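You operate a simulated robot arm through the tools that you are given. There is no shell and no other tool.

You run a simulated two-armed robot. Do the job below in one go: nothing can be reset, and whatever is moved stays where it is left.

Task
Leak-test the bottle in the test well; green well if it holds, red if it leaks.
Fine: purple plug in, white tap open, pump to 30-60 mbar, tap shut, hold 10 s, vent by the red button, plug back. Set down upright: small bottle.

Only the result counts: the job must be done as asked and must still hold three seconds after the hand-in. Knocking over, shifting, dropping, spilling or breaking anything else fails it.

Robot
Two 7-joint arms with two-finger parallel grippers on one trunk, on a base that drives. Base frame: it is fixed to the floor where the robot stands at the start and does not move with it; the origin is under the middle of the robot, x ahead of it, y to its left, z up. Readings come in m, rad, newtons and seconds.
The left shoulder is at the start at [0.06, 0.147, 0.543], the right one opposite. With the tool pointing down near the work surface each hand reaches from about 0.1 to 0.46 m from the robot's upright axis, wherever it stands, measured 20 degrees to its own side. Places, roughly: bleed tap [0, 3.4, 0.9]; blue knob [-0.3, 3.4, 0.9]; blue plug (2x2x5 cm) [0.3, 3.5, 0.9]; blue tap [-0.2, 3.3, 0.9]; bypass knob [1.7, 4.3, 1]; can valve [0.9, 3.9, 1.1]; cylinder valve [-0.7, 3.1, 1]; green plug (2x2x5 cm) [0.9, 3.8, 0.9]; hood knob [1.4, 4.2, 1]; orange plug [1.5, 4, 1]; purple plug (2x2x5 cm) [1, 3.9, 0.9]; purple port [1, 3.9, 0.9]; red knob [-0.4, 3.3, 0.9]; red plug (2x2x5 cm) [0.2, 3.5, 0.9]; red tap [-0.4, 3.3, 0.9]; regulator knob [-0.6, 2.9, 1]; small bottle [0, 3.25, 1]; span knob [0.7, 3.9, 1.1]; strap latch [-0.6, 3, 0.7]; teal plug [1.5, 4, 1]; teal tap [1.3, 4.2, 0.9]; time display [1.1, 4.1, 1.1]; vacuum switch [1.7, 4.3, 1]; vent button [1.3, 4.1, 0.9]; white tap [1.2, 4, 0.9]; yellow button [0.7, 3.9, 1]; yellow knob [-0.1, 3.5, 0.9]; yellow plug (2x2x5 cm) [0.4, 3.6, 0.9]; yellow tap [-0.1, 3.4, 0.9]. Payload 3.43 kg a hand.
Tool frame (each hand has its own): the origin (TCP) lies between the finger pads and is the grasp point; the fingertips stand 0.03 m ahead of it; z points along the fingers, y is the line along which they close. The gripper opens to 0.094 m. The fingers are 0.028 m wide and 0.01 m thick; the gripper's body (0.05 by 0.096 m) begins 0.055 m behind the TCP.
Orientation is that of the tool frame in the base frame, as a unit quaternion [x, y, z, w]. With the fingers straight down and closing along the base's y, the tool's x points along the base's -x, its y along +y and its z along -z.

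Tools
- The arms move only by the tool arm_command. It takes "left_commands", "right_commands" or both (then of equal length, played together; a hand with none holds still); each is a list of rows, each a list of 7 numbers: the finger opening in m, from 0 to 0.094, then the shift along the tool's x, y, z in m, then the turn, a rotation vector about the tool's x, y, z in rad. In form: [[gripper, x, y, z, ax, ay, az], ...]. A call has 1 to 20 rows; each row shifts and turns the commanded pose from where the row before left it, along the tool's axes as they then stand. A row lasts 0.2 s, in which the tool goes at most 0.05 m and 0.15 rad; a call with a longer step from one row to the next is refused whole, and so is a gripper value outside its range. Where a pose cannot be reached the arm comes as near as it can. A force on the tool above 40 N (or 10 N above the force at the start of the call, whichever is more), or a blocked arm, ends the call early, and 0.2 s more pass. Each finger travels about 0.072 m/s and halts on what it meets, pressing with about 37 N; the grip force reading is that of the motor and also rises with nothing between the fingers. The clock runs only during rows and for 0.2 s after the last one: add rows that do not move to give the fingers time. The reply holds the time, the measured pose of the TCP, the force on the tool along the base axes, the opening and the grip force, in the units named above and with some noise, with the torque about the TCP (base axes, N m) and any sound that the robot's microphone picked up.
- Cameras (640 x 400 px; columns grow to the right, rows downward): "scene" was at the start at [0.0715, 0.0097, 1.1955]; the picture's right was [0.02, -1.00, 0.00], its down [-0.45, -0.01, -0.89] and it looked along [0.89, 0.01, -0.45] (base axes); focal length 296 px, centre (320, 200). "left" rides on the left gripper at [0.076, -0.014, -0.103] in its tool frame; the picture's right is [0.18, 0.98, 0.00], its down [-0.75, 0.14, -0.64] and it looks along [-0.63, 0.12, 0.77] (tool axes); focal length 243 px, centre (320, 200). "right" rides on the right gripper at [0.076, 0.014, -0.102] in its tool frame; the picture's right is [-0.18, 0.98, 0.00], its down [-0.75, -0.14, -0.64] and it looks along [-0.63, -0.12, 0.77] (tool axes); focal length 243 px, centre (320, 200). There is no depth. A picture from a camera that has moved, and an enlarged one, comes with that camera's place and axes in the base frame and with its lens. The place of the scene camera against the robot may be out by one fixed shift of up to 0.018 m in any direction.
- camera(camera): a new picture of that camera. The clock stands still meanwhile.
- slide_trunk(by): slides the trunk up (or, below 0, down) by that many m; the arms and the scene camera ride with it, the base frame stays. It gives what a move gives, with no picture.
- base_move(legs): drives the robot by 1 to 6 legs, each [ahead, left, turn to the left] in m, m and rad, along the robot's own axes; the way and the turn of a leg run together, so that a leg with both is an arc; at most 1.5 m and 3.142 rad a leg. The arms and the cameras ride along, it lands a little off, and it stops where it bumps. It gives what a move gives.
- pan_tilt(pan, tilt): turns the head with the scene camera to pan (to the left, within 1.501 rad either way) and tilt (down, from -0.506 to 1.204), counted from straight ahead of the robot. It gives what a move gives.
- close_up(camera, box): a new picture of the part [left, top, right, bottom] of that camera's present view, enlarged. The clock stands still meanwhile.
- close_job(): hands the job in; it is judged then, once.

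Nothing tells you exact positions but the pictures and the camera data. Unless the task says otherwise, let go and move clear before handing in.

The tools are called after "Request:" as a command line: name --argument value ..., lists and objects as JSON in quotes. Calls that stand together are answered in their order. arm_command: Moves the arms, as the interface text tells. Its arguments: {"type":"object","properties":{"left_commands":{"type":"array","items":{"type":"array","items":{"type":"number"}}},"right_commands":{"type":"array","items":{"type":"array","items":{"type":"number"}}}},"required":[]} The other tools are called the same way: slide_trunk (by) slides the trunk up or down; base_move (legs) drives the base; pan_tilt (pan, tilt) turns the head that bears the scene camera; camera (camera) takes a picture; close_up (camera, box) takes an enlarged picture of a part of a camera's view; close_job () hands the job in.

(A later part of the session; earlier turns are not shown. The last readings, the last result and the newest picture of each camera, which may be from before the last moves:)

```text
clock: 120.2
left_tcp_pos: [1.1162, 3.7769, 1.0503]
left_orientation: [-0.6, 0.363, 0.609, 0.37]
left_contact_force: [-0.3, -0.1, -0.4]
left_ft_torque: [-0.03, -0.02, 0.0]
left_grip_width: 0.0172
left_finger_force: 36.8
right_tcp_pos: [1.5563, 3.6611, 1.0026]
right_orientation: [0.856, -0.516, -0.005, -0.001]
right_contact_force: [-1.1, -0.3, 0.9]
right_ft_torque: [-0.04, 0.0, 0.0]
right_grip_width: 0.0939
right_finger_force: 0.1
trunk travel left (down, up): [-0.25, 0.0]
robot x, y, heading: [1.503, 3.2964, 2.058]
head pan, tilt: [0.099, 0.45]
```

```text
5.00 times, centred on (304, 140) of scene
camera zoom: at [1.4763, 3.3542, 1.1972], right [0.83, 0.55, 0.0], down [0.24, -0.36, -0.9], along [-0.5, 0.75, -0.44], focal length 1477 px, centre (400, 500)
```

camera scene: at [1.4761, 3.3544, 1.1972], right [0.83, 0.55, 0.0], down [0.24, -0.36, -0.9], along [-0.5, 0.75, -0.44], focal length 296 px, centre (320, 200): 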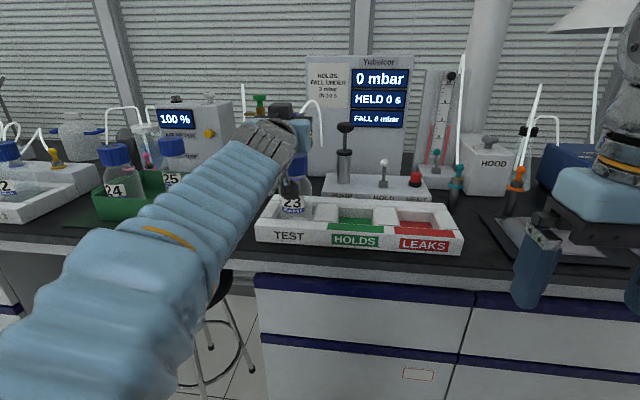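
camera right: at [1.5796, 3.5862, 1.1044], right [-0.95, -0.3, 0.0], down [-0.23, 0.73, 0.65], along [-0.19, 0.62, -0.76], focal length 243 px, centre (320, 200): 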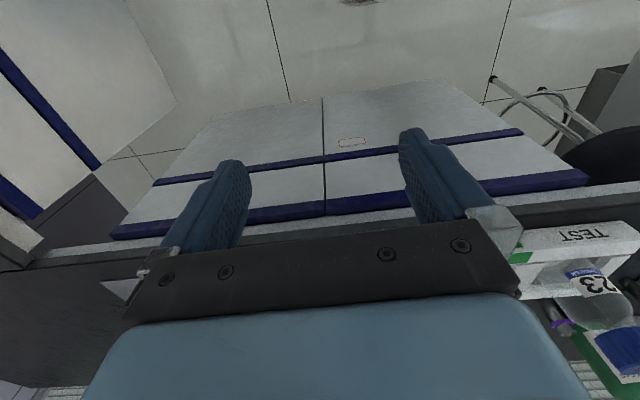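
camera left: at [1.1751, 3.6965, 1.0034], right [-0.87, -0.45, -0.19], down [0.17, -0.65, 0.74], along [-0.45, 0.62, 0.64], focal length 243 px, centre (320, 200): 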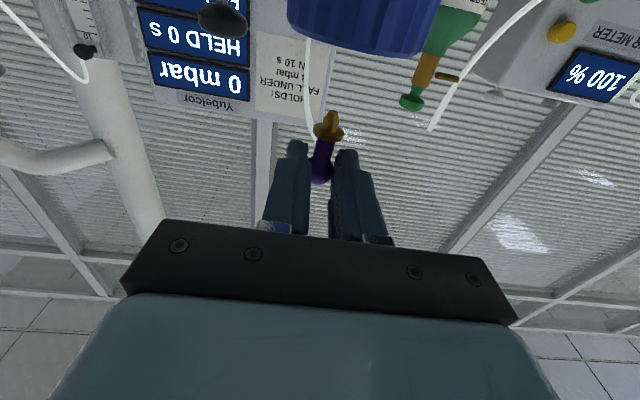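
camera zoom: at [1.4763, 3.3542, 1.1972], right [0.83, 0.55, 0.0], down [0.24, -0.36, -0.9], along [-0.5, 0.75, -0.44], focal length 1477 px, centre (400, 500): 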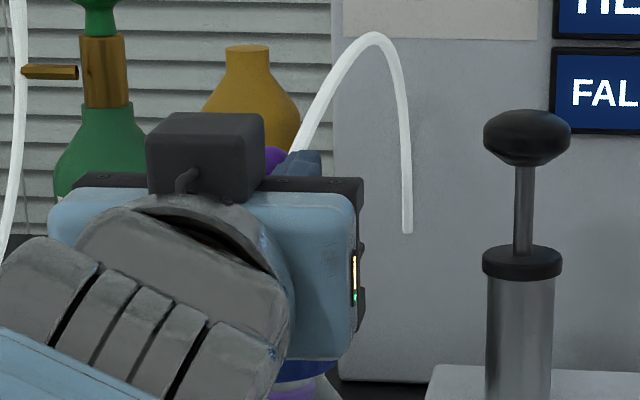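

Request:
close_up --camera "left" --box '[240, 60, 432, 180]'

Request:
arm_command --left_commands '[[0.0, 0.003, 0, 0, 0, 0, 0], [0.0, 0.002, 0, 0, 0, 0, 0]]'

Request:
close_up --camera "left" --box '[240, 60, 432, 180]'

```text
3.33 times, centred on (336, 120) of left
camera zoom: at [1.1764, 3.6944, 0.9729], right [-0.87, -0.45, -0.19], down [0.17, -0.65, 0.74], along [-0.45, 0.62, 0.64], focal length 809 px, centre (267, 467)
```

zoom: 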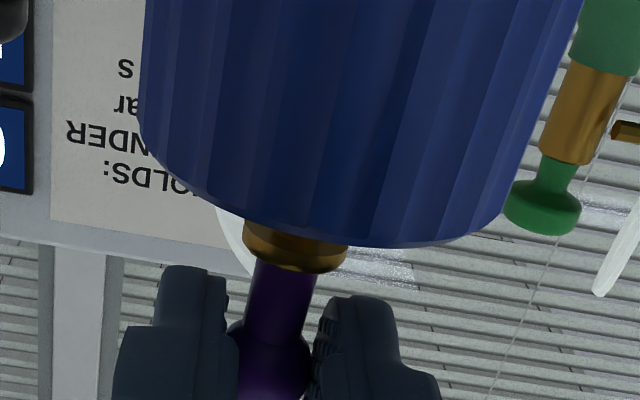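

```text
clock: 120.8
left_tcp_pos: [1.1177, 3.7755, 1.0456]
left_orientation: [-0.599, 0.364, 0.609, 0.371]
left_contact_force: [-0.1, -0.2, 0.8]
left_ft_torque: [0.01, 0.02, 0.02]
left_grip_width: 0.0172
left_finger_force: 36.9
right_tcp_pos: [1.5566, 3.6612, 1.0026]
right_orientation: [0.857, -0.516, -0.004, -0.001]
right_contact_force: [-0.6, 0.8, 0.2]
right_ft_torque: [0.03, 0.03, -0.03]
right_grip_width: 0.0938
right_finger_force: 0.1
trunk travel left (down, up): [-0.25, 0.0]
robot x, y, heading: [1.5031, 3.2906, 2.057]
head pan, tilt: [0.099, 0.45]
```

```text
3.33 times, centred on (336, 120) of left
camera zoom: at [1.1766, 3.6942, 0.9679], right [-0.87, -0.45, -0.19], down [0.17, -0.65, 0.74], along [-0.45, 0.62, 0.64], focal length 809 px, centre (267, 467)
```

zoom: 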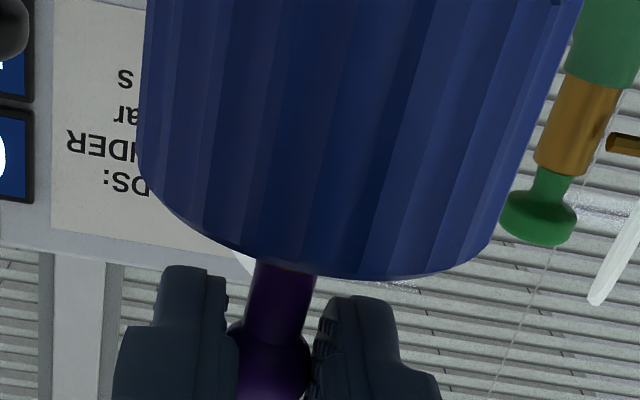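

No resistance; the tip is just entering the hole. I'll correct 2 mm left and 3 mm forward and continue down in small steps.

Request:
arm_command --left_commands '[[0.0, 0, 0.0015, 0.0025, 0, 0, 0], [0.0, 0.002, 0, 0, 0, 0, 0], [0.0, 0.002, 0, 0, 0, 0, 0]]'

Request:
close_up --camera "left" --box '[240, 60, 432, 180]'

```text
clock: 121.6
left_tcp_pos: [1.1136, 3.7776, 1.0408]
left_orientation: [-0.6, 0.364, 0.609, 0.371]
left_contact_force: [1.5, -0.8, -0.1]
left_ft_torque: [0.0, -0.05, -0.03]
left_grip_width: 0.017
left_finger_force: 37.2
right_tcp_pos: [1.5561, 3.6596, 1.0032]
right_orientation: [0.857, -0.515, -0.004, -0.001]
right_contact_force: [0.2, 0.6, -0.5]
right_ft_torque: [0.02, 0.01, -0.02]
right_grip_width: 0.0937
right_finger_force: 0.0
trunk travel left (down, up): [-0.25, 0.0]
robot x, y, heading: [1.5026, 3.2942, 2.058]
head pan, tilt: [0.099, 0.45]
```

```text
3.33 times, centred on (336, 120) of left
camera zoom: at [1.1739, 3.6956, 0.9639], right [-0.87, -0.45, -0.19], down [0.17, -0.65, 0.74], along [-0.45, 0.62, 0.64], focal length 809 px, centre (267, 467)
```

zoom: 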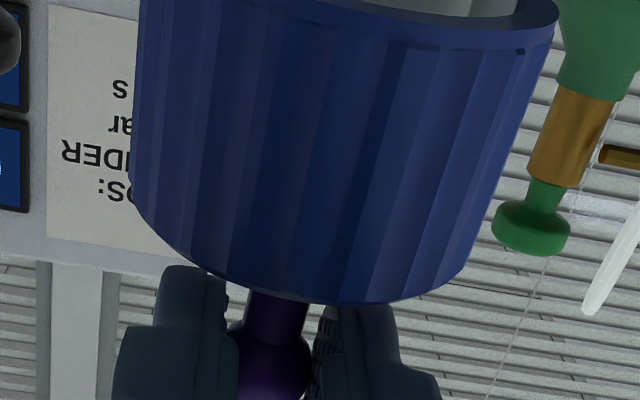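

Request:
arm_command --left_commands '[[0.0, 0.002, -0.0007, 0, 0, 0, 0], [0.0, 0.002, 0, 0, 0, 0, 0]]'

Request:
camera --camera "scene"

```text
clock: 122.2
left_tcp_pos: [1.1165, 3.7777, 1.0388]
left_orientation: [-0.599, 0.364, 0.61, 0.371]
left_contact_force: [0.0, -0.8, 3.8]
left_ft_torque: [0.07, 0.04, 0.02]
left_grip_width: 0.017
left_finger_force: 37.0
right_tcp_pos: [1.5572, 3.6599, 1.004]
right_orientation: [0.857, -0.516, -0.004, -0.001]
right_contact_force: [-0.5, -0.2, 0.2]
right_ft_torque: [-0.02, -0.03, -0.02]
right_grip_width: 0.0939
right_finger_force: 0.1
trunk travel left (down, up): [-0.25, 0.0]
robot x, y, heading: [1.5021, 3.294, 2.054]
head pan, tilt: [0.099, 0.45]
```

```text
taken
camera scene: at [1.4765, 3.3538, 1.1973], right [0.83, 0.55, 0.0], down [0.24, -0.36, -0.9], along [-0.5, 0.75, -0.43], focal length 296 px, centre (320, 200)
```

scene: 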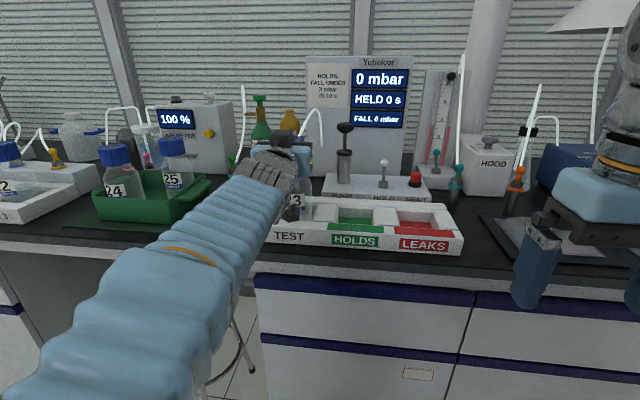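

Contact begins right where the flange should seat (z≈1.039). I'll press gently another 2–3 mm to seat it.

Request:
arm_command --left_commands '[[0.0, 0.0015, 0, 0, 0, 0, 0], [0.0, 0.0015, 0, 0, 0, 0, 0]]'

Request:
close_up --camera "left" --box '[240, 60, 432, 180]'

```text
clock: 122.8
left_tcp_pos: [1.1164, 3.7771, 1.0373]
left_orientation: [-0.597, 0.363, 0.611, 0.372]
left_contact_force: [2.0, -2.5, 17.0]
left_ft_torque: [0.3, 0.1, 0.01]
left_grip_width: 0.0172
left_finger_force: 37.4
right_tcp_pos: [1.5586, 3.66, 1.0034]
right_orientation: [0.857, -0.516, -0.004, -0.002]
right_contact_force: [0.9, -0.7, -0.7]
right_ft_torque: [0.0, 0.04, 0.01]
right_grip_width: 0.0941
right_finger_force: 0.1
trunk travel left (down, up): [-0.25, 0.0]
robot x, y, heading: [1.5022, 3.2954, 2.057]
head pan, tilt: [0.099, 0.45]
```

```text
3.33 times, centred on (336, 120) of left
camera zoom: at [1.1756, 3.6954, 0.9594], right [-0.88, -0.45, -0.18], down [0.18, -0.65, 0.74], along [-0.45, 0.61, 0.65], focal length 809 px, centre (267, 467)
```

zoom: 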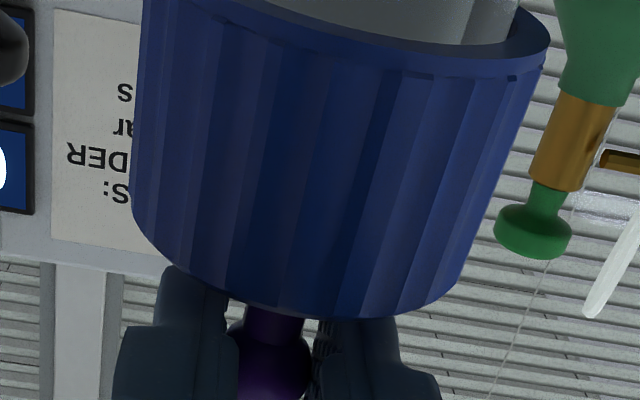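

The flange appears seated (solid 17 N exactly at the expected height). I'll relax the push, open the fingers and back away to check that it stays.

Request:
arm_command --left_commands '[[0.0, -0.0012, 0, 0, 0, 0, 0], [0.02, 0, 0, 0, 0, 0, 0], [0.03, 0, 0, 0, 0, 0, 0], [0.036, 0, 0, 0, 0, 0, 0]]'

Request:
close_up --camera "left" --box '[240, 60, 432, 180]'

Request:
arm_command --left_commands '[[0.036, 0, 0, -0.03, 0, 0, 0], [0.036, 0, 0, -0.045, 0, 0, 0], [0.036, 0, 0, -0.045, 0, 0, 0]]'

Request:
camera --camera "left"

Request:
camera --camera "scene"

```text
clock: 123.8
left_tcp_pos: [1.1146, 3.7794, 1.0362]
left_orientation: [-0.599, 0.364, 0.609, 0.371]
left_contact_force: [0.2, 0.3, -0.3]
left_ft_torque: [0.01, -0.02, -0.01]
left_grip_width: 0.0358
left_finger_force: 0.0
right_tcp_pos: [1.5564, 3.6604, 1.0026]
right_orientation: [0.857, -0.516, -0.004, -0.001]
right_contact_force: [-0.3, -0.3, -0.2]
right_ft_torque: [0.01, 0.01, -0.01]
right_grip_width: 0.094
right_finger_force: 0.1
trunk travel left (down, up): [-0.25, 0.0]
robot x, y, heading: [1.5037, 3.2942, 2.053]
head pan, tilt: [0.099, 0.45]
```

```text
3.33 times, centred on (336, 120) of left
camera zoom: at [1.1748, 3.6962, 0.9581], right [-0.87, -0.45, -0.19], down [0.17, -0.65, 0.74], along [-0.45, 0.62, 0.64], focal length 809 px, centre (267, 467)
```

zoom: 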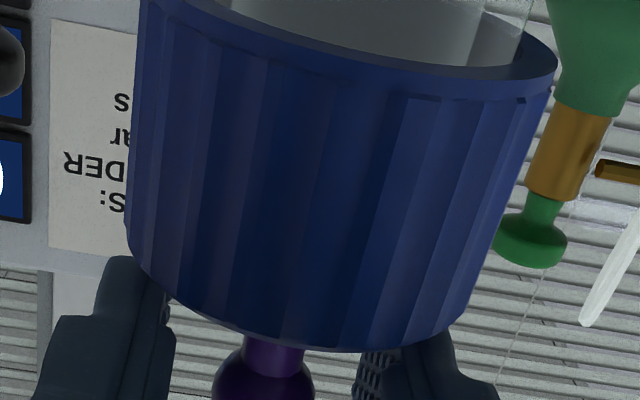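

```text
clock: 124.6
left_tcp_pos: [1.1692, 3.6707, 1.0329]
left_orientation: [-0.6, 0.363, 0.609, 0.37]
left_contact_force: [-0.2, 0.0, -0.8]
left_ft_torque: [0.0, 0.03, 0.01]
left_grip_width: 0.036
left_finger_force: 0.0
right_tcp_pos: [1.5566, 3.6609, 1.0036]
right_orientation: [0.857, -0.516, -0.003, -0.001]
right_contact_force: [0.1, 0.1, -0.1]
right_ft_torque: [-0.04, -0.01, 0.0]
right_grip_width: 0.0938
right_finger_force: 0.1
trunk travel left (down, up): [-0.25, 0.0]
robot x, y, heading: [1.5034, 3.297, 2.058]
head pan, tilt: [0.099, 0.45]
```

```text
taken
camera left: at [1.2292, 3.5891, 0.9555], right [-0.87, -0.45, -0.19], down [0.17, -0.65, 0.74], along [-0.45, 0.62, 0.64], focal length 243 px, centre (320, 200)
```

left: 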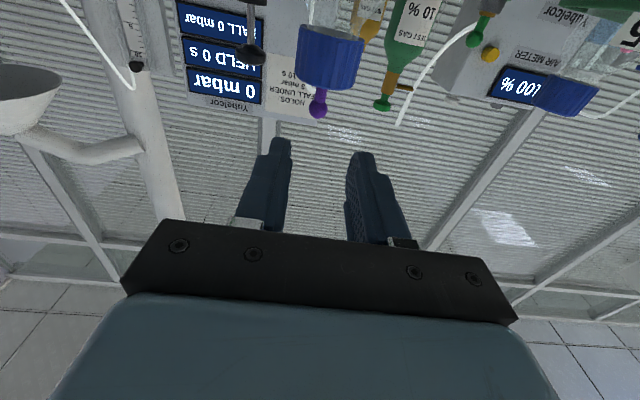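

```text
taken
camera scene: at [1.4762, 3.3543, 1.1972], right [0.83, 0.55, 0.0], down [0.24, -0.36, -0.9], along [-0.5, 0.75, -0.44], focal length 296 px, centre (320, 200)
```

scene: 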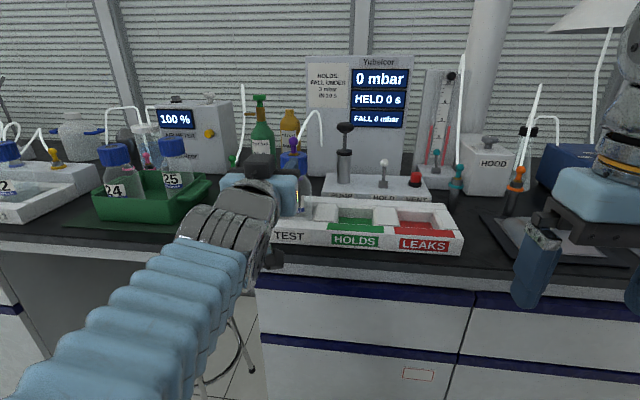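

The plug stands in the cap. Zooming in to verify it is seated.

Request:
close_up --camera "scene" --box '[262, 120, 342, 170]'

Request:
close_up --camera "left" --box '[272, 20, 400, 130]'

Request:
close_up --camera "scene" --box '[320, 110, 440, 200]'

```text
8.00 times, centred on (302, 145) of scene
camera zoom: at [1.4762, 3.3543, 1.1972], right [0.83, 0.55, 0.0], down [0.24, -0.36, -0.9], along [-0.5, 0.75, -0.44], focal length 2364 px, centre (464, 640)
```

zoom: 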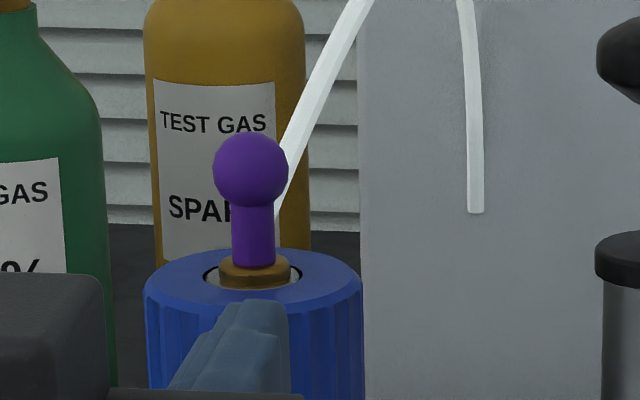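

```text
3.64 times, centred on (336, 75) of left
camera zoom: at [1.2292, 3.5891, 0.9555], right [-0.87, -0.45, -0.19], down [0.17, -0.65, 0.74], along [-0.45, 0.62, 0.64], focal length 882 px, centre (262, 654)
```

zoom: 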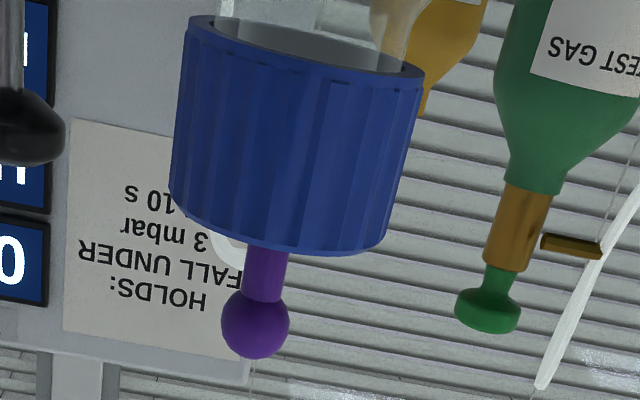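

```text
4.44 times, centred on (380, 155) of scene
camera zoom: at [1.4762, 3.3543, 1.1972], right [0.83, 0.55, 0.0], down [0.24, -0.36, -0.9], along [-0.5, 0.75, -0.44], focal length 1313 px, centre (53, 400)
```

zoom: 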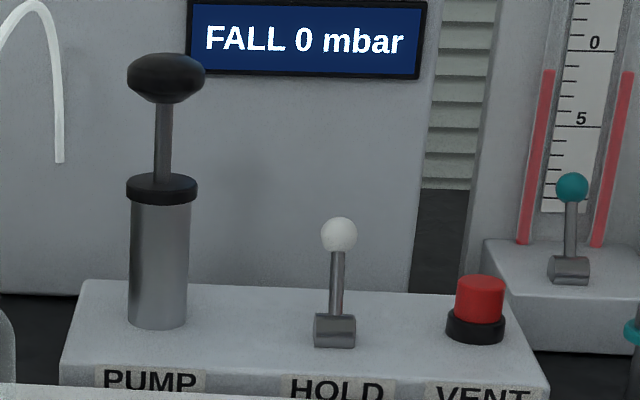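

The plug is fully seated and upright. Next the tap: I'll pull the left hand back out of the way and bring the right hand, tilted forward, over the tray toward the white lever.

Request:
arm_command --left_commands '[[0.036, 0, 0, -0.04, 0, 0, 0], [0.036, 0, 0.01, -0.04, 0, 0, 0], [0.036, 0, 0.02, -0.03, 0, 0, 0], [0.036, 0, 0.02, 0, 0, 0, 0], [0.036, 0, 0, 0, 0, 0, 0], [0.036, 0, 0, 0, 0, 0, 0], [0.036, 0, 0, 0, 0, 0, 0], [0.036, 0, 0, 0, 0, 0, 0], [0.036, 0, 0, 0, 0, 0, 0]]' --right_commands '[[0.05, -0.041, 0.0158, -0.0052, 0, -0.1, 0], [0.05, -0.0413, 0.0158, -0.0011, 0, -0.1, 0], [0.05, -0.0412, 0.0158, 0.003, 0, -0.1, 0], [0.05, -0.0407, 0.0158, 0.0071, 0, -0.1, 0], [0.05, -0.0398, 0.0158, 0.0112, 0, -0.1, 0], [0.05, -0.0385, 0.0158, 0.0151, 0, -0.1, 0], [0.05, -0.0367, 0.0158, 0.0188, 0, -0.1, 0], [0.05, -0.0347, 0.0158, 0.0224, 0, -0.1, 0], [0.05, -0.0323, 0.0158, 0.0258, 0, -0.1, 0]]'

Request:
camera --camera "right"

Request:
camera --camera "scene"

```text
clock: 126.6
left_tcp_pos: [1.1763, 3.5512, 1.0326]
left_orientation: [-0.6, 0.364, 0.609, 0.37]
left_contact_force: [0.3, 0.7, -0.2]
left_ft_torque: [-0.02, 0.0, 0.0]
left_grip_width: 0.0358
left_finger_force: 0.0
right_tcp_pos: [1.2627, 3.9146, 1.0461]
right_orientation: [0.77, -0.463, -0.378, -0.226]
right_contact_force: [1.1, 0.1, -0.3]
right_ft_torque: [0.01, -0.02, 0.05]
right_grip_width: 0.0498
right_finger_force: 0.1
right hand out of reach, approached as far as the arm can: row 9
trunk travel left (down, up): [-0.25, 0.0]
robot x, y, heading: [1.5043, 3.294, 2.054]
head pan, tilt: [0.099, 0.45]
```

```text
taken
camera right: at [1.3109, 3.7935, 1.048], right [-0.92, -0.36, 0.15], down [0.15, 0.03, 0.99], along [-0.36, 0.93, 0.03], focal length 243 px, centre (320, 200)
```

right: 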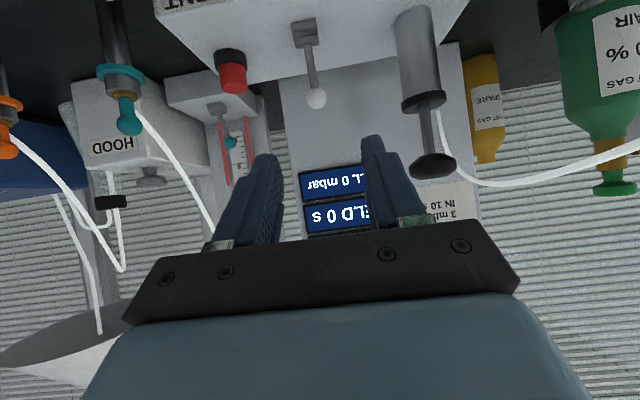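

```text
taken
camera scene: at [1.4763, 3.3543, 1.1972], right [0.83, 0.55, 0.0], down [0.24, -0.36, -0.9], along [-0.5, 0.75, -0.44], focal length 296 px, centre (320, 200)
```

scene: 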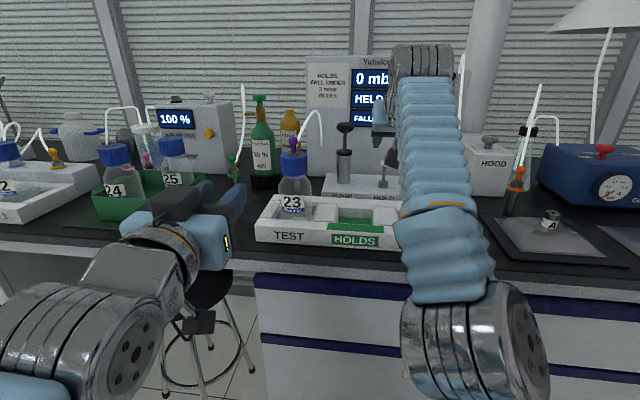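

The right camera sees the tap ball; combined with earlier views it's at about [1.212, 4.022, 0.952], leaning away from me. The right arm is near its limit, so I'll retract it a little, drive 12 cm closer, then come in.

Request:
arm_command --right_commands '[[0.05, 0.0246, 0, -0.0316, 0, 0, 0], [0.05, 0.0246, 0, -0.0316, 0, 0, 0], [0.05, 0.0246, 0, -0.0316, 0, 0, 0]]'

Request:
base_move --legs '[[0.12, 0, 0]]'

Request:
camera --camera "right"

Request:
camera --camera "scene"

```text
clock: 127.4
left_tcp_pos: [1.1764, 3.5511, 1.0315]
left_orientation: [-0.599, 0.364, 0.609, 0.371]
left_contact_force: [0.6, 0.5, -0.5]
left_ft_torque: [-0.02, -0.02, 0.01]
left_grip_width: 0.036
left_finger_force: 0.1
right_tcp_pos: [1.3218, 3.8056, 1.0448]
right_orientation: [0.77, -0.464, -0.375, -0.226]
right_contact_force: [0.5, 0.1, -0.5]
right_ft_torque: [0.0, 0.0, -0.02]
right_grip_width: 0.05
right_finger_force: 0.0
trunk travel left (down, up): [-0.25, 0.0]
robot x, y, heading: [1.5033, 3.2975, 2.057]
head pan, tilt: [0.099, 0.45]
```

```text
clock: 128.6
left_tcp_pos: [1.1193, 3.6566, 1.0331]
left_orientation: [-0.6, 0.363, 0.609, 0.37]
left_contact_force: [0.0, -0.2, -0.1]
left_ft_torque: [0.0, 0.02, 0.01]
left_grip_width: 0.036
left_finger_force: 0.1
right_tcp_pos: [1.2638, 3.9112, 1.0447]
right_orientation: [0.77, -0.463, -0.376, -0.226]
right_contact_force: [0.6, 0.4, 1.1]
right_ft_torque: [-0.02, 0.02, 0.02]
right_grip_width: 0.0499
right_finger_force: 0.0
trunk travel left (down, up): [-0.25, 0.0]
robot x, y, heading: [1.4491, 3.4015, 2.054]
head pan, tilt: [0.099, 0.45]
```

```text
taken
camera right: at [1.3103, 3.7915, 1.0479], right [-0.92, -0.36, 0.15], down [0.15, 0.03, 0.99], along [-0.36, 0.93, 0.03], focal length 243 px, centre (320, 200)
```

right: 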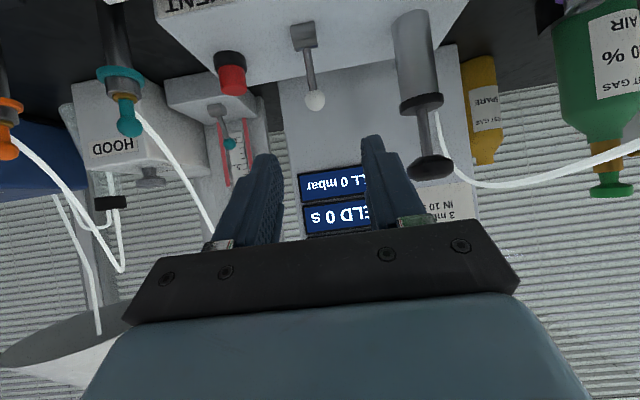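

```text
taken
camera scene: at [1.4201, 3.46, 1.1972], right [0.83, 0.55, 0.0], down [0.24, -0.36, -0.9], along [-0.5, 0.75, -0.44], focal length 296 px, centre (320, 200)
```

scene: 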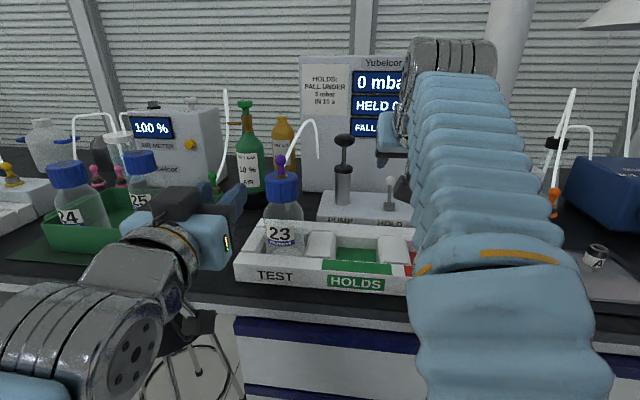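

Request:
close_up --camera "right" --box '[256, 0, 384, 110]'

Request:
arm_command --right_commands '[[0.05, 0, -0.0025, 0.035, 0, 0, 0], [0.05, 0, -0.0025, 0.035, 0, 0, 0], [0.05, 0, 0, 0.025, 0, 0, 0]]'

Request:
camera --camera "right"

```text
3.64 times, centred on (320, 55) of right
camera zoom: at [1.3103, 3.7915, 1.0479], right [-0.92, -0.36, 0.15], down [0.15, 0.03, 0.99], along [-0.36, 0.93, 0.03], focal length 882 px, centre (320, 727)
```

zoom: 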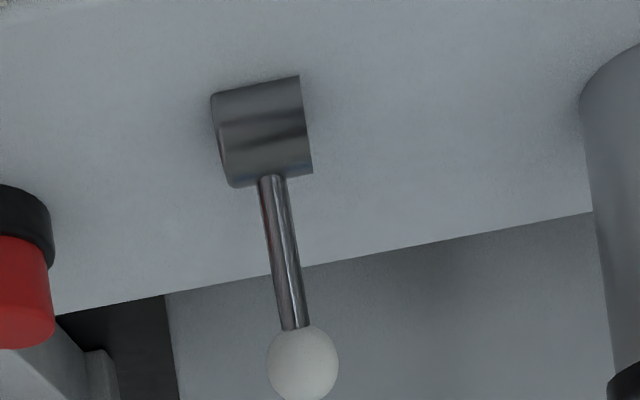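

```text
clock: 129.4
left_tcp_pos: [1.1192, 3.6567, 1.0321]
left_orientation: [-0.6, 0.363, 0.609, 0.37]
left_contact_force: [0.2, 0.4, 0.9]
left_ft_torque: [-0.01, 0.04, 0.04]
left_grip_width: 0.0358
left_finger_force: 0.0
right_tcp_pos: [1.2323, 3.979, 0.987]
right_orientation: [0.77, -0.463, -0.377, -0.226]
right_contact_force: [0.2, -0.4, -0.3]
right_ft_torque: [-0.02, -0.01, -0.01]
right_grip_width: 0.0502
right_finger_force: 0.1
trunk travel left (down, up): [-0.25, 0.0]
robot x, y, heading: [1.4461, 3.402, 2.06]
head pan, tilt: [0.099, 0.45]
```

```text
taken
camera right: at [1.2797, 3.86, 0.9896], right [-0.92, -0.36, 0.15], down [0.15, 0.03, 0.99], along [-0.36, 0.93, 0.03], focal length 243 px, centre (320, 200)
```

right: 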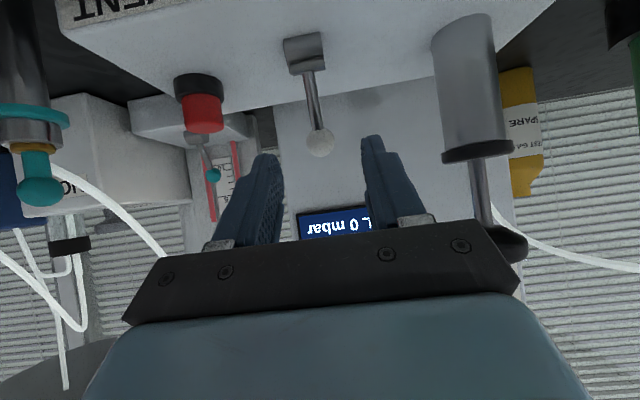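

The ball triangulates to [1.212, 4.017, 0.954], exactly on the tool axis, 54 mm ahead. I'll advance 40 mm and close on it.

Request:
arm_command --right_commands '[[0.05, 0, 0, 0.02, 0, 0, 0], [0.05, 0, 0, 0.02, 0, 0, 0], [0.03, 0, 0, 0, 0, 0, 0], [0.015, 0, 0, 0, 0, 0, 0], [0.01, 0, 0, 0, 0, 0, 0]]'

Request:
camera --camera "right"

```text
clock: 130.6
left_tcp_pos: [1.1192, 3.6567, 1.0309]
left_orientation: [-0.6, 0.363, 0.609, 0.37]
left_contact_force: [-0.1, -1.0, -0.3]
left_ft_torque: [0.0, 0.02, 0.02]
left_grip_width: 0.036
left_finger_force: 0.1
right_tcp_pos: [1.2188, 4.0073, 0.9628]
right_orientation: [0.77, -0.463, -0.376, -0.225]
right_contact_force: [1.5, 1.0, 0.1]
right_ft_torque: [0.06, 0.02, 0.0]
right_grip_width: 0.0204
right_finger_force: 45.0
trunk travel left (down, up): [-0.25, 0.0]
robot x, y, heading: [1.4448, 3.3986, 2.061]
head pan, tilt: [0.099, 0.45]
```

```text
taken
camera right: at [1.2652, 3.8877, 0.965], right [-0.92, -0.36, 0.15], down [0.15, 0.03, 0.99], along [-0.36, 0.93, 0.03], focal length 243 px, centre (320, 200)
```

right: 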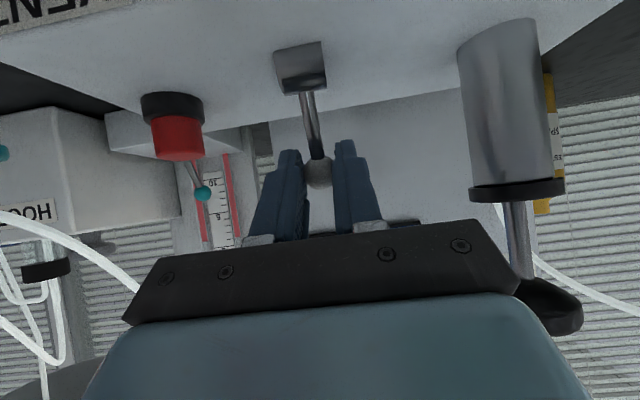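

I have the ball of the tap (20 mm). I'll swing the lever toward me in small steps.

Request:
arm_command --right_commands '[[0.01, 0.0041, 0, -0.0069, 0, 0, 0], [0.01, 0.0049, 0, -0.0063, 0, 0, 0], [0.01, 0.0049, 0, -0.0063, 0, 0, 0], [0.01, 0.0057, 0, -0.0057, 0, 0, 0]]'

Request:
camera --camera "right"

Request:
camera --camera "scene"

```text
clock: 131.6
left_tcp_pos: [1.1199, 3.6578, 1.0319]
left_orientation: [-0.599, 0.363, 0.61, 0.37]
left_contact_force: [0.7, -0.4, -0.1]
left_ft_torque: [-0.05, 0.0, 0.02]
left_grip_width: 0.0357
left_finger_force: 0.2
right_tcp_pos: [1.2352, 3.9772, 0.9576]
right_orientation: [0.772, -0.464, -0.372, -0.223]
right_contact_force: [1.7, -2.6, -7.8]
right_ft_torque: [0.48, 0.25, 0.0]
right_grip_width: 0.0113
right_finger_force: 10.7
trunk travel left (down, up): [-0.25, 0.0]
robot x, y, heading: [1.4488, 3.403, 2.053]
head pan, tilt: [0.099, 0.45]
```

```text
taken
camera right: at [1.2806, 3.8589, 0.963], right [-0.92, -0.36, 0.14], down [0.14, 0.04, 0.99], along [-0.36, 0.93, 0.01], focal length 243 px, centre (320, 200)
```

right: 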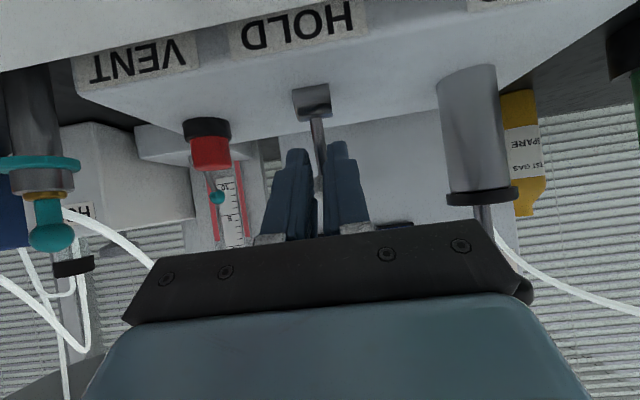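

```text
taken
camera scene: at [1.4201, 3.4602, 1.1969], right [0.83, 0.55, 0.0], down [0.24, -0.36, -0.9], along [-0.5, 0.75, -0.44], focal length 296 px, centre (320, 200)
```

scene: 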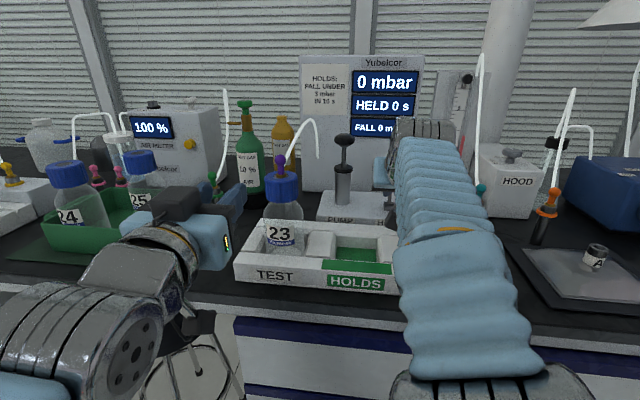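

The grip slid a little on the lever. I'll open, back off along the tool axis and look at where the lever stands now.

Request:
arm_command --right_commands '[[0.03, 0, 0, 0, 0, 0, 0], [0.05, 0, 0, 0, 0, 0, 0], [0.05, 0, 0, -0.03, 0, 0, 0], [0.05, 0, 0, -0.03, 0, 0, 0]]'

Request:
camera --camera "right"

Request:
close_up --camera "right" --box '[256, 40, 384, 150]'

```text
clock: 132.6
left_tcp_pos: [1.1202, 3.6569, 1.0327]
left_orientation: [-0.6, 0.362, 0.61, 0.37]
left_contact_force: [-0.5, -0.3, 0.1]
left_ft_torque: [-0.01, 0.0, 0.0]
left_grip_width: 0.036
left_finger_force: 0.0
right_tcp_pos: [1.2554, 3.938, 0.9993]
right_orientation: [0.771, -0.463, -0.376, -0.225]
right_contact_force: [0.8, 0.6, 0.2]
right_ft_torque: [-0.01, 0.0, -0.02]
right_grip_width: 0.0502
right_finger_force: 0.1
trunk travel left (down, up): [-0.25, 0.0]
robot x, y, heading: [1.4452, 3.4014, 2.061]
head pan, tilt: [0.099, 0.45]
```

```text
taken
camera right: at [1.3018, 3.8178, 1.0019], right [-0.92, -0.36, 0.15], down [0.15, 0.03, 0.99], along [-0.36, 0.93, 0.03], focal length 243 px, centre (320, 200)
```

right: 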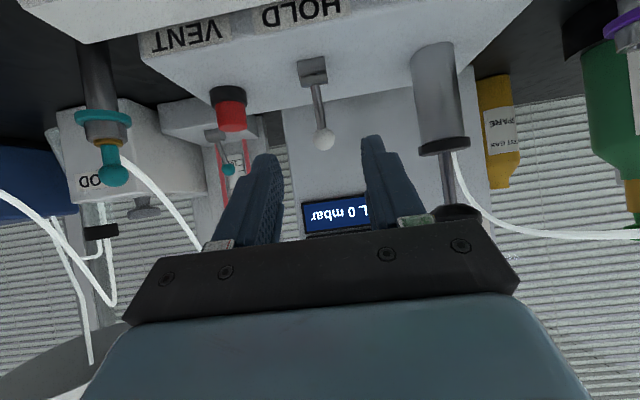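

```text
3.64 times, centred on (320, 95) of right
camera zoom: at [1.3018, 3.8178, 1.0019], right [-0.92, -0.36, 0.15], down [0.15, 0.03, 0.99], along [-0.36, 0.93, 0.03], focal length 882 px, centre (320, 582)
```

zoom: 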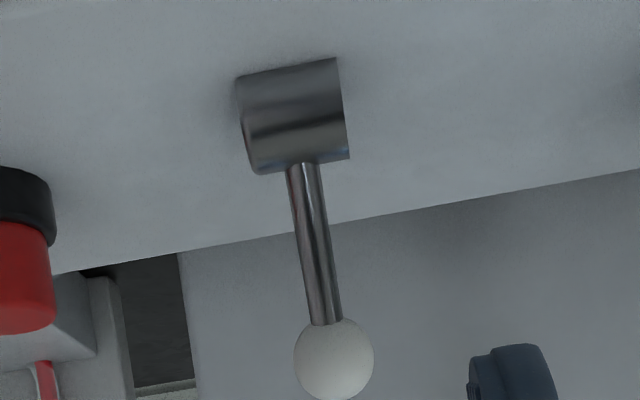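

The lever hasn't moved; the round ball slipped through the pads. I'll hook it instead: closed fingers go over the ball, down behind it, and pull toward me.

Request:
arm_command --right_commands '[[0.02, -0.0247, 0.0015, 0.0251, 0, 0.103, 0], [0.0, -0.0271, 0, 0.0225, 0, 0.103, 0], [0.0, -0.0293, 0, 0.0195, 0, 0.103, 0], [0.0, -0.0058, 0, 0.004, 0, 0, 0]]'

Request:
camera --camera "right"

Request:
camera --camera "scene"

```text
clock: 133.6
left_tcp_pos: [1.1197, 3.6567, 1.0318]
left_orientation: [-0.6, 0.363, 0.609, 0.37]
left_contact_force: [-0.5, -0.1, 0.0]
left_ft_torque: [-0.02, 0.0, 0.0]
left_grip_width: 0.0357
left_finger_force: 0.1
right_tcp_pos: [1.2164, 3.9819, 0.989]
right_orientation: [0.819, -0.492, -0.253, -0.151]
right_contact_force: [1.1, -0.8, 0.8]
right_ft_torque: [-0.01, -0.02, -0.03]
right_grip_width: 0.0
right_finger_force: 32.8
right hand out of reach, approached as far as the arm can: row 3
trunk travel left (down, up): [-0.25, 0.0]
robot x, y, heading: [1.4436, 3.4039, 2.058]
head pan, tilt: [0.099, 0.45]
```

```text
taken
camera right: at [1.26, 3.8684, 1.0308], right [-0.94, -0.33, 0.1], down [0.0, 0.3, 0.95], along [-0.34, 0.9, -0.28], focal length 243 px, centre (320, 200)
```

right: 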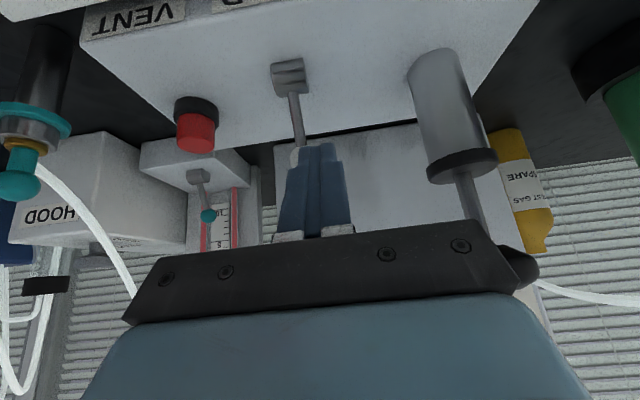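

```text
taken
camera scene: at [1.4198, 3.4598, 1.1972], right [0.83, 0.55, 0.0], down [0.24, -0.36, -0.9], along [-0.5, 0.75, -0.44], focal length 296 px, centre (320, 200)
```

scene: 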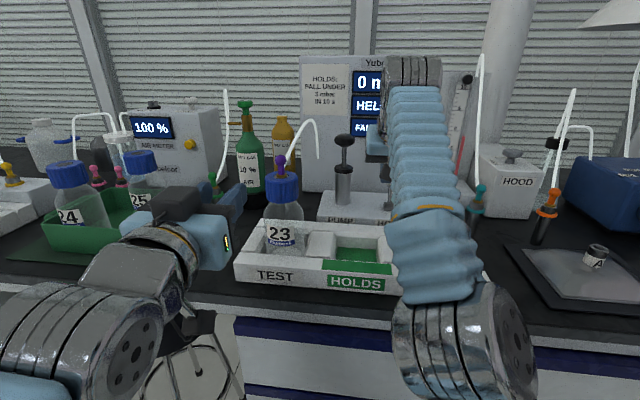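

The right arm is again at full stretch. I'll retract both hands a bit and drive 9 cm closer.

Request:
arm_command --left_commands '[[0.036, 0, 0.01, -0.045, 0, 0, 0], [0.036, 0, 0.01, -0.045, 0, 0, 0], [0.036, 0, 0.01, -0.04, 0, 0, 0]]' --right_commands '[[0.0, 0.0246, 0, -0.035, 0, 0, 0], [0.0, 0.0246, 0, -0.035, 0, 0, 0], [0.0, 0.02, 0, -0.015, 0, 0, 0]]'

Request:
base_move --legs '[[0.09, 0, 0]]'

Request:
camera --camera "right"

Request:
camera --camera "scene"

```text
clock: 134.4
left_tcp_pos: [1.1527, 3.5265, 1.0285]
left_orientation: [-0.6, 0.364, 0.609, 0.37]
left_contact_force: [0.2, -0.7, -0.5]
left_ft_torque: [-0.01, 0.0, -0.01]
left_grip_width: 0.0358
left_finger_force: 0.1
right_tcp_pos: [1.2661, 3.8898, 1.019]
right_orientation: [0.819, -0.493, -0.253, -0.151]
right_contact_force: [0.6, -0.6, 0.0]
right_ft_torque: [-0.01, 0.0, 0.02]
right_grip_width: 0.0002
right_finger_force: 33.1
trunk travel left (down, up): [-0.25, 0.0]
robot x, y, heading: [1.4486, 3.3992, 2.053]
head pan, tilt: [0.099, 0.45]
```

```text
clock: 135.5
left_tcp_pos: [1.1105, 3.6078, 1.0287]
left_orientation: [-0.599, 0.363, 0.609, 0.371]
left_contact_force: [-0.7, 0.3, -1.0]
left_ft_torque: [-0.02, -0.03, 0.01]
left_grip_width: 0.0361
left_finger_force: 0.1
right_tcp_pos: [1.2244, 3.9694, 1.0198]
right_orientation: [0.819, -0.492, -0.253, -0.152]
right_contact_force: [0.9, 0.0, 0.2]
right_ft_torque: [0.04, 0.01, -0.01]
right_grip_width: 0.0002
right_finger_force: 32.4
trunk travel left (down, up): [-0.25, 0.0]
robot x, y, heading: [1.4036, 3.4822, 2.058]
head pan, tilt: [0.099, 0.45]
```

```text
taken
camera right: at [1.2674, 3.8563, 1.0616], right [-0.94, -0.33, 0.1], down [0.0, 0.3, 0.96], along [-0.34, 0.9, -0.28], focal length 243 px, centre (320, 200)
```

right: 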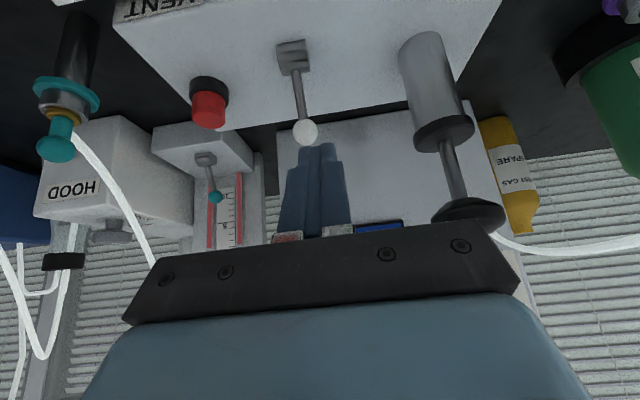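

```text
taken
camera scene: at [1.3777, 3.5399, 1.1973], right [0.83, 0.55, 0.0], down [0.24, -0.36, -0.9], along [-0.5, 0.75, -0.44], focal length 296 px, centre (320, 200)
```

scene: 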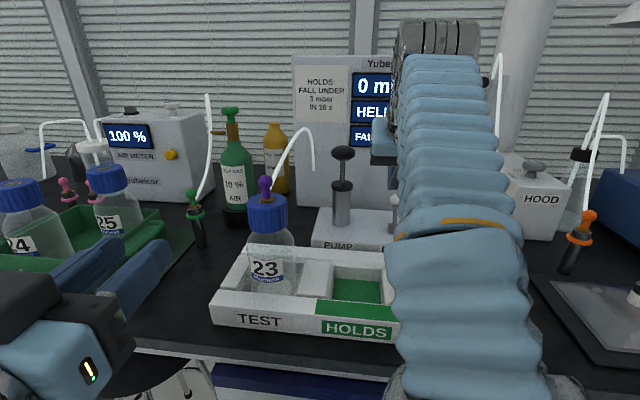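

Closer now. Moving the closed fingers over and behind the ball of the tap.

Request:
arm_command --right_commands '[[0.0, -0.0262, -0.0055, 0.0228, 0, 0, 0], [0.0, -0.0262, -0.0055, 0.0228, 0, 0, 0]]'

Request:
camera --camera "right"

Request:
close_up --camera "right" --box '[256, 60, 384, 170]'

```text
clock: 136.1
left_tcp_pos: [1.1108, 3.6082, 1.0289]
left_orientation: [-0.599, 0.363, 0.61, 0.371]
left_contact_force: [0.0, -0.2, 0.0]
left_ft_torque: [-0.04, 0.0, -0.03]
left_grip_width: 0.036
left_finger_force: 0.1
right_tcp_pos: [1.2022, 4.0358, 1.0133]
right_orientation: [0.819, -0.492, -0.254, -0.152]
right_contact_force: [-1.0, 0.2, -0.5]
right_ft_torque: [0.01, -0.03, 0.0]
right_grip_width: 0.0001
right_finger_force: 32.9
trunk travel left (down, up): [-0.25, 0.0]
robot x, y, heading: [1.4082, 3.4855, 2.056]
head pan, tilt: [0.099, 0.45]
```

```text
taken
camera right: at [1.2452, 3.9221, 1.0537], right [-0.94, -0.33, 0.1], down [0.0, 0.3, 0.96], along [-0.34, 0.9, -0.28], focal length 243 px, centre (320, 200)
```

right: 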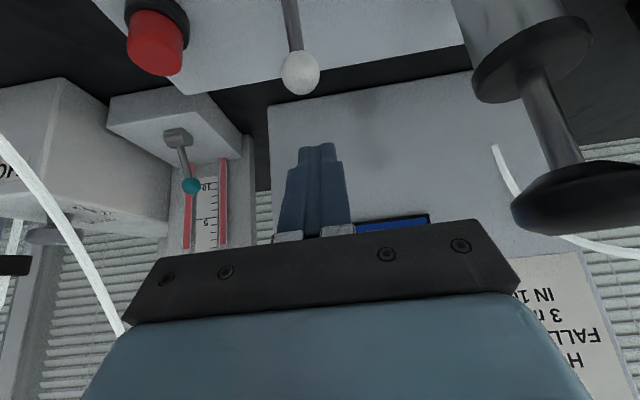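

```text
3.64 times, centred on (320, 115) of right
camera zoom: at [1.2452, 3.9221, 1.0537], right [-0.94, -0.33, 0.1], down [0.0, 0.3, 0.96], along [-0.34, 0.9, -0.28], focal length 882 px, centre (320, 509)
```

zoom: 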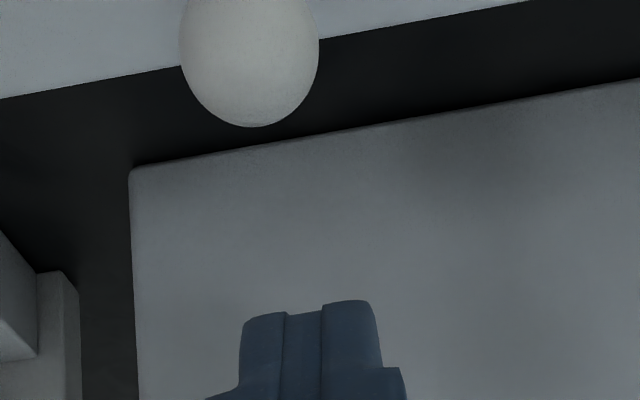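

The fingers are past the ball. Lowering behind it.

Request:
arm_command --right_commands '[[0.0, 0.0129, 0, 0.0188, 0, 0, 0], [0.0, 0.0129, 0, 0.0188, 0, 0, 0]]'

Request:
camera --camera "right"

```text
clock: 136.7
left_tcp_pos: [1.11, 3.6076, 1.0285]
left_orientation: [-0.599, 0.363, 0.609, 0.371]
left_contact_force: [-0.5, -0.1, -0.1]
left_ft_torque: [0.01, -0.01, 0.03]
left_grip_width: 0.0359
left_finger_force: 0.1
right_tcp_pos: [1.2003, 4.0355, 0.9702]
right_orientation: [0.818, -0.491, -0.258, -0.154]
right_contact_force: [-7.5, 14.4, 30.0]
right_ft_torque: [-0.13, -0.12, 0.04]
right_grip_width: 0.0
right_finger_force: 32.6
trunk travel left (down, up): [-0.25, 0.0]
robot x, y, heading: [1.4049, 3.4807, 2.053]
head pan, tilt: [0.099, 0.45]
```

```text
taken
camera right: at [1.2448, 3.9219, 1.0107], right [-0.94, -0.33, 0.11], down [0.01, 0.29, 0.96], along [-0.35, 0.9, -0.27], focal length 243 px, centre (320, 200)
```

right: 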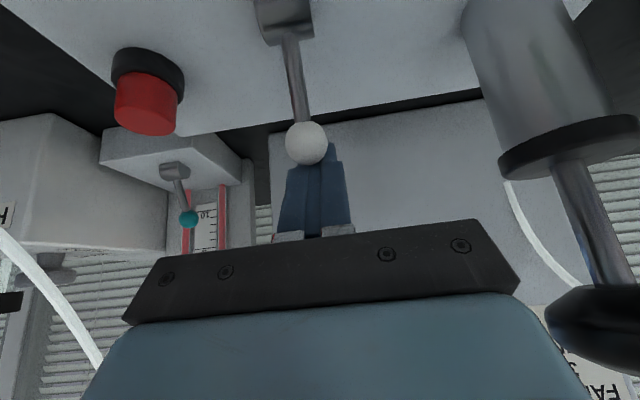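

The fingertip is pressing on the ball's upper back. I'll rise 1 cm, go 8 mm further back, and lower again.

Request:
arm_command --right_commands '[[0.0, -0.0122, 0, -0.0037, 0, 0, 0], [0.0, -0.0012, 0, 0.001, 0, 0, 0], [0.0, 0.0045, 0, 0.0066, 0, 0, 0], [0.0, 0.0045, 0, 0.0066, 0, 0, 0]]'

Request:
camera --camera "right"

```text
clock: 137.7
left_tcp_pos: [1.11, 3.6073, 1.0295]
left_orientation: [-0.6, 0.362, 0.61, 0.37]
left_contact_force: [-0.4, 0.8, 0.3]
left_ft_torque: [0.0, 0.04, -0.05]
left_grip_width: 0.036
left_finger_force: 0.0
right_tcp_pos: [1.1966, 4.0443, 0.9591]
right_orientation: [0.819, -0.492, -0.253, -0.151]
right_contact_force: [0.5, 0.9, 0.4]
right_ft_torque: [0.0, -0.03, 0.03]
right_grip_width: 0.0
right_finger_force: 33.2
trunk travel left (down, up): [-0.25, 0.0]
robot x, y, heading: [1.4033, 3.4823, 2.053]
head pan, tilt: [0.099, 0.45]
```

```text
taken
camera right: at [1.2399, 3.9307, 1.0018], right [-0.94, -0.33, 0.1], down [0.0, 0.3, 0.95], along [-0.34, 0.9, -0.28], focal length 243 px, centre (320, 200)
```

right: 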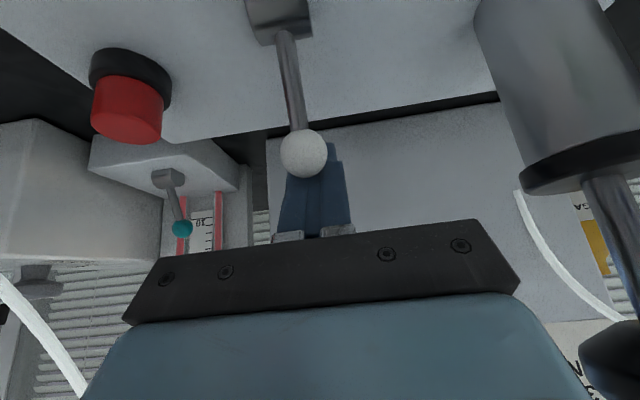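

The fingers are now behind the ball. Pulling toward me.

Request:
arm_command --right_commands '[[0.0, 0.0083, -0.001, -0.0056, 0, 0, 0], [0.0, 0.0083, -0.001, -0.0056, 0, 0, 0], [0.0, 0.0083, -0.001, -0.0056, 0, 0, 0], [0.0, 0.0083, 0, -0.0056, 0, 0, 0]]'

Request:
camera --camera "right"

```text
clock: 138.7
left_tcp_pos: [1.1107, 3.6083, 1.0295]
left_orientation: [-0.599, 0.364, 0.609, 0.371]
left_contact_force: [-0.6, 0.6, 0.6]
left_ft_torque: [0.03, 0.01, -0.02]
left_grip_width: 0.036
left_finger_force: 0.1
right_tcp_pos: [1.2185, 4.0103, 0.9591]
right_orientation: [0.819, -0.492, -0.254, -0.151]
right_contact_force: [0.6, -0.4, 0.5]
right_ft_torque: [-0.03, 0.0, 0.01]
right_grip_width: 0.0
right_finger_force: 32.9
trunk travel left (down, up): [-0.25, 0.0]
robot x, y, heading: [1.4037, 3.4803, 2.06]
head pan, tilt: [0.099, 0.45]
```

```text
taken
camera right: at [1.2613, 3.8967, 1.0009], right [-0.94, -0.33, 0.1], down [0.0, 0.3, 0.95], along [-0.34, 0.9, -0.28], focal length 243 px, centre (320, 200)
```

right: 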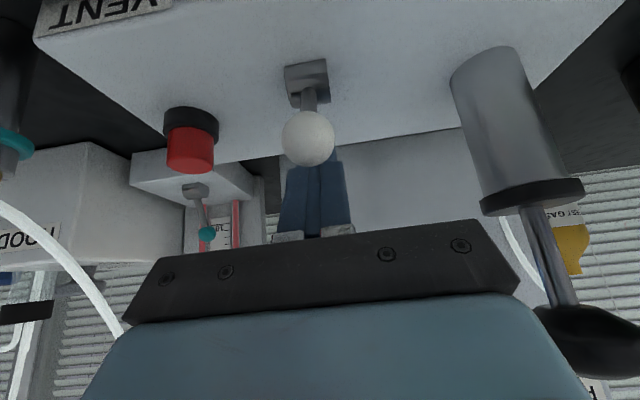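

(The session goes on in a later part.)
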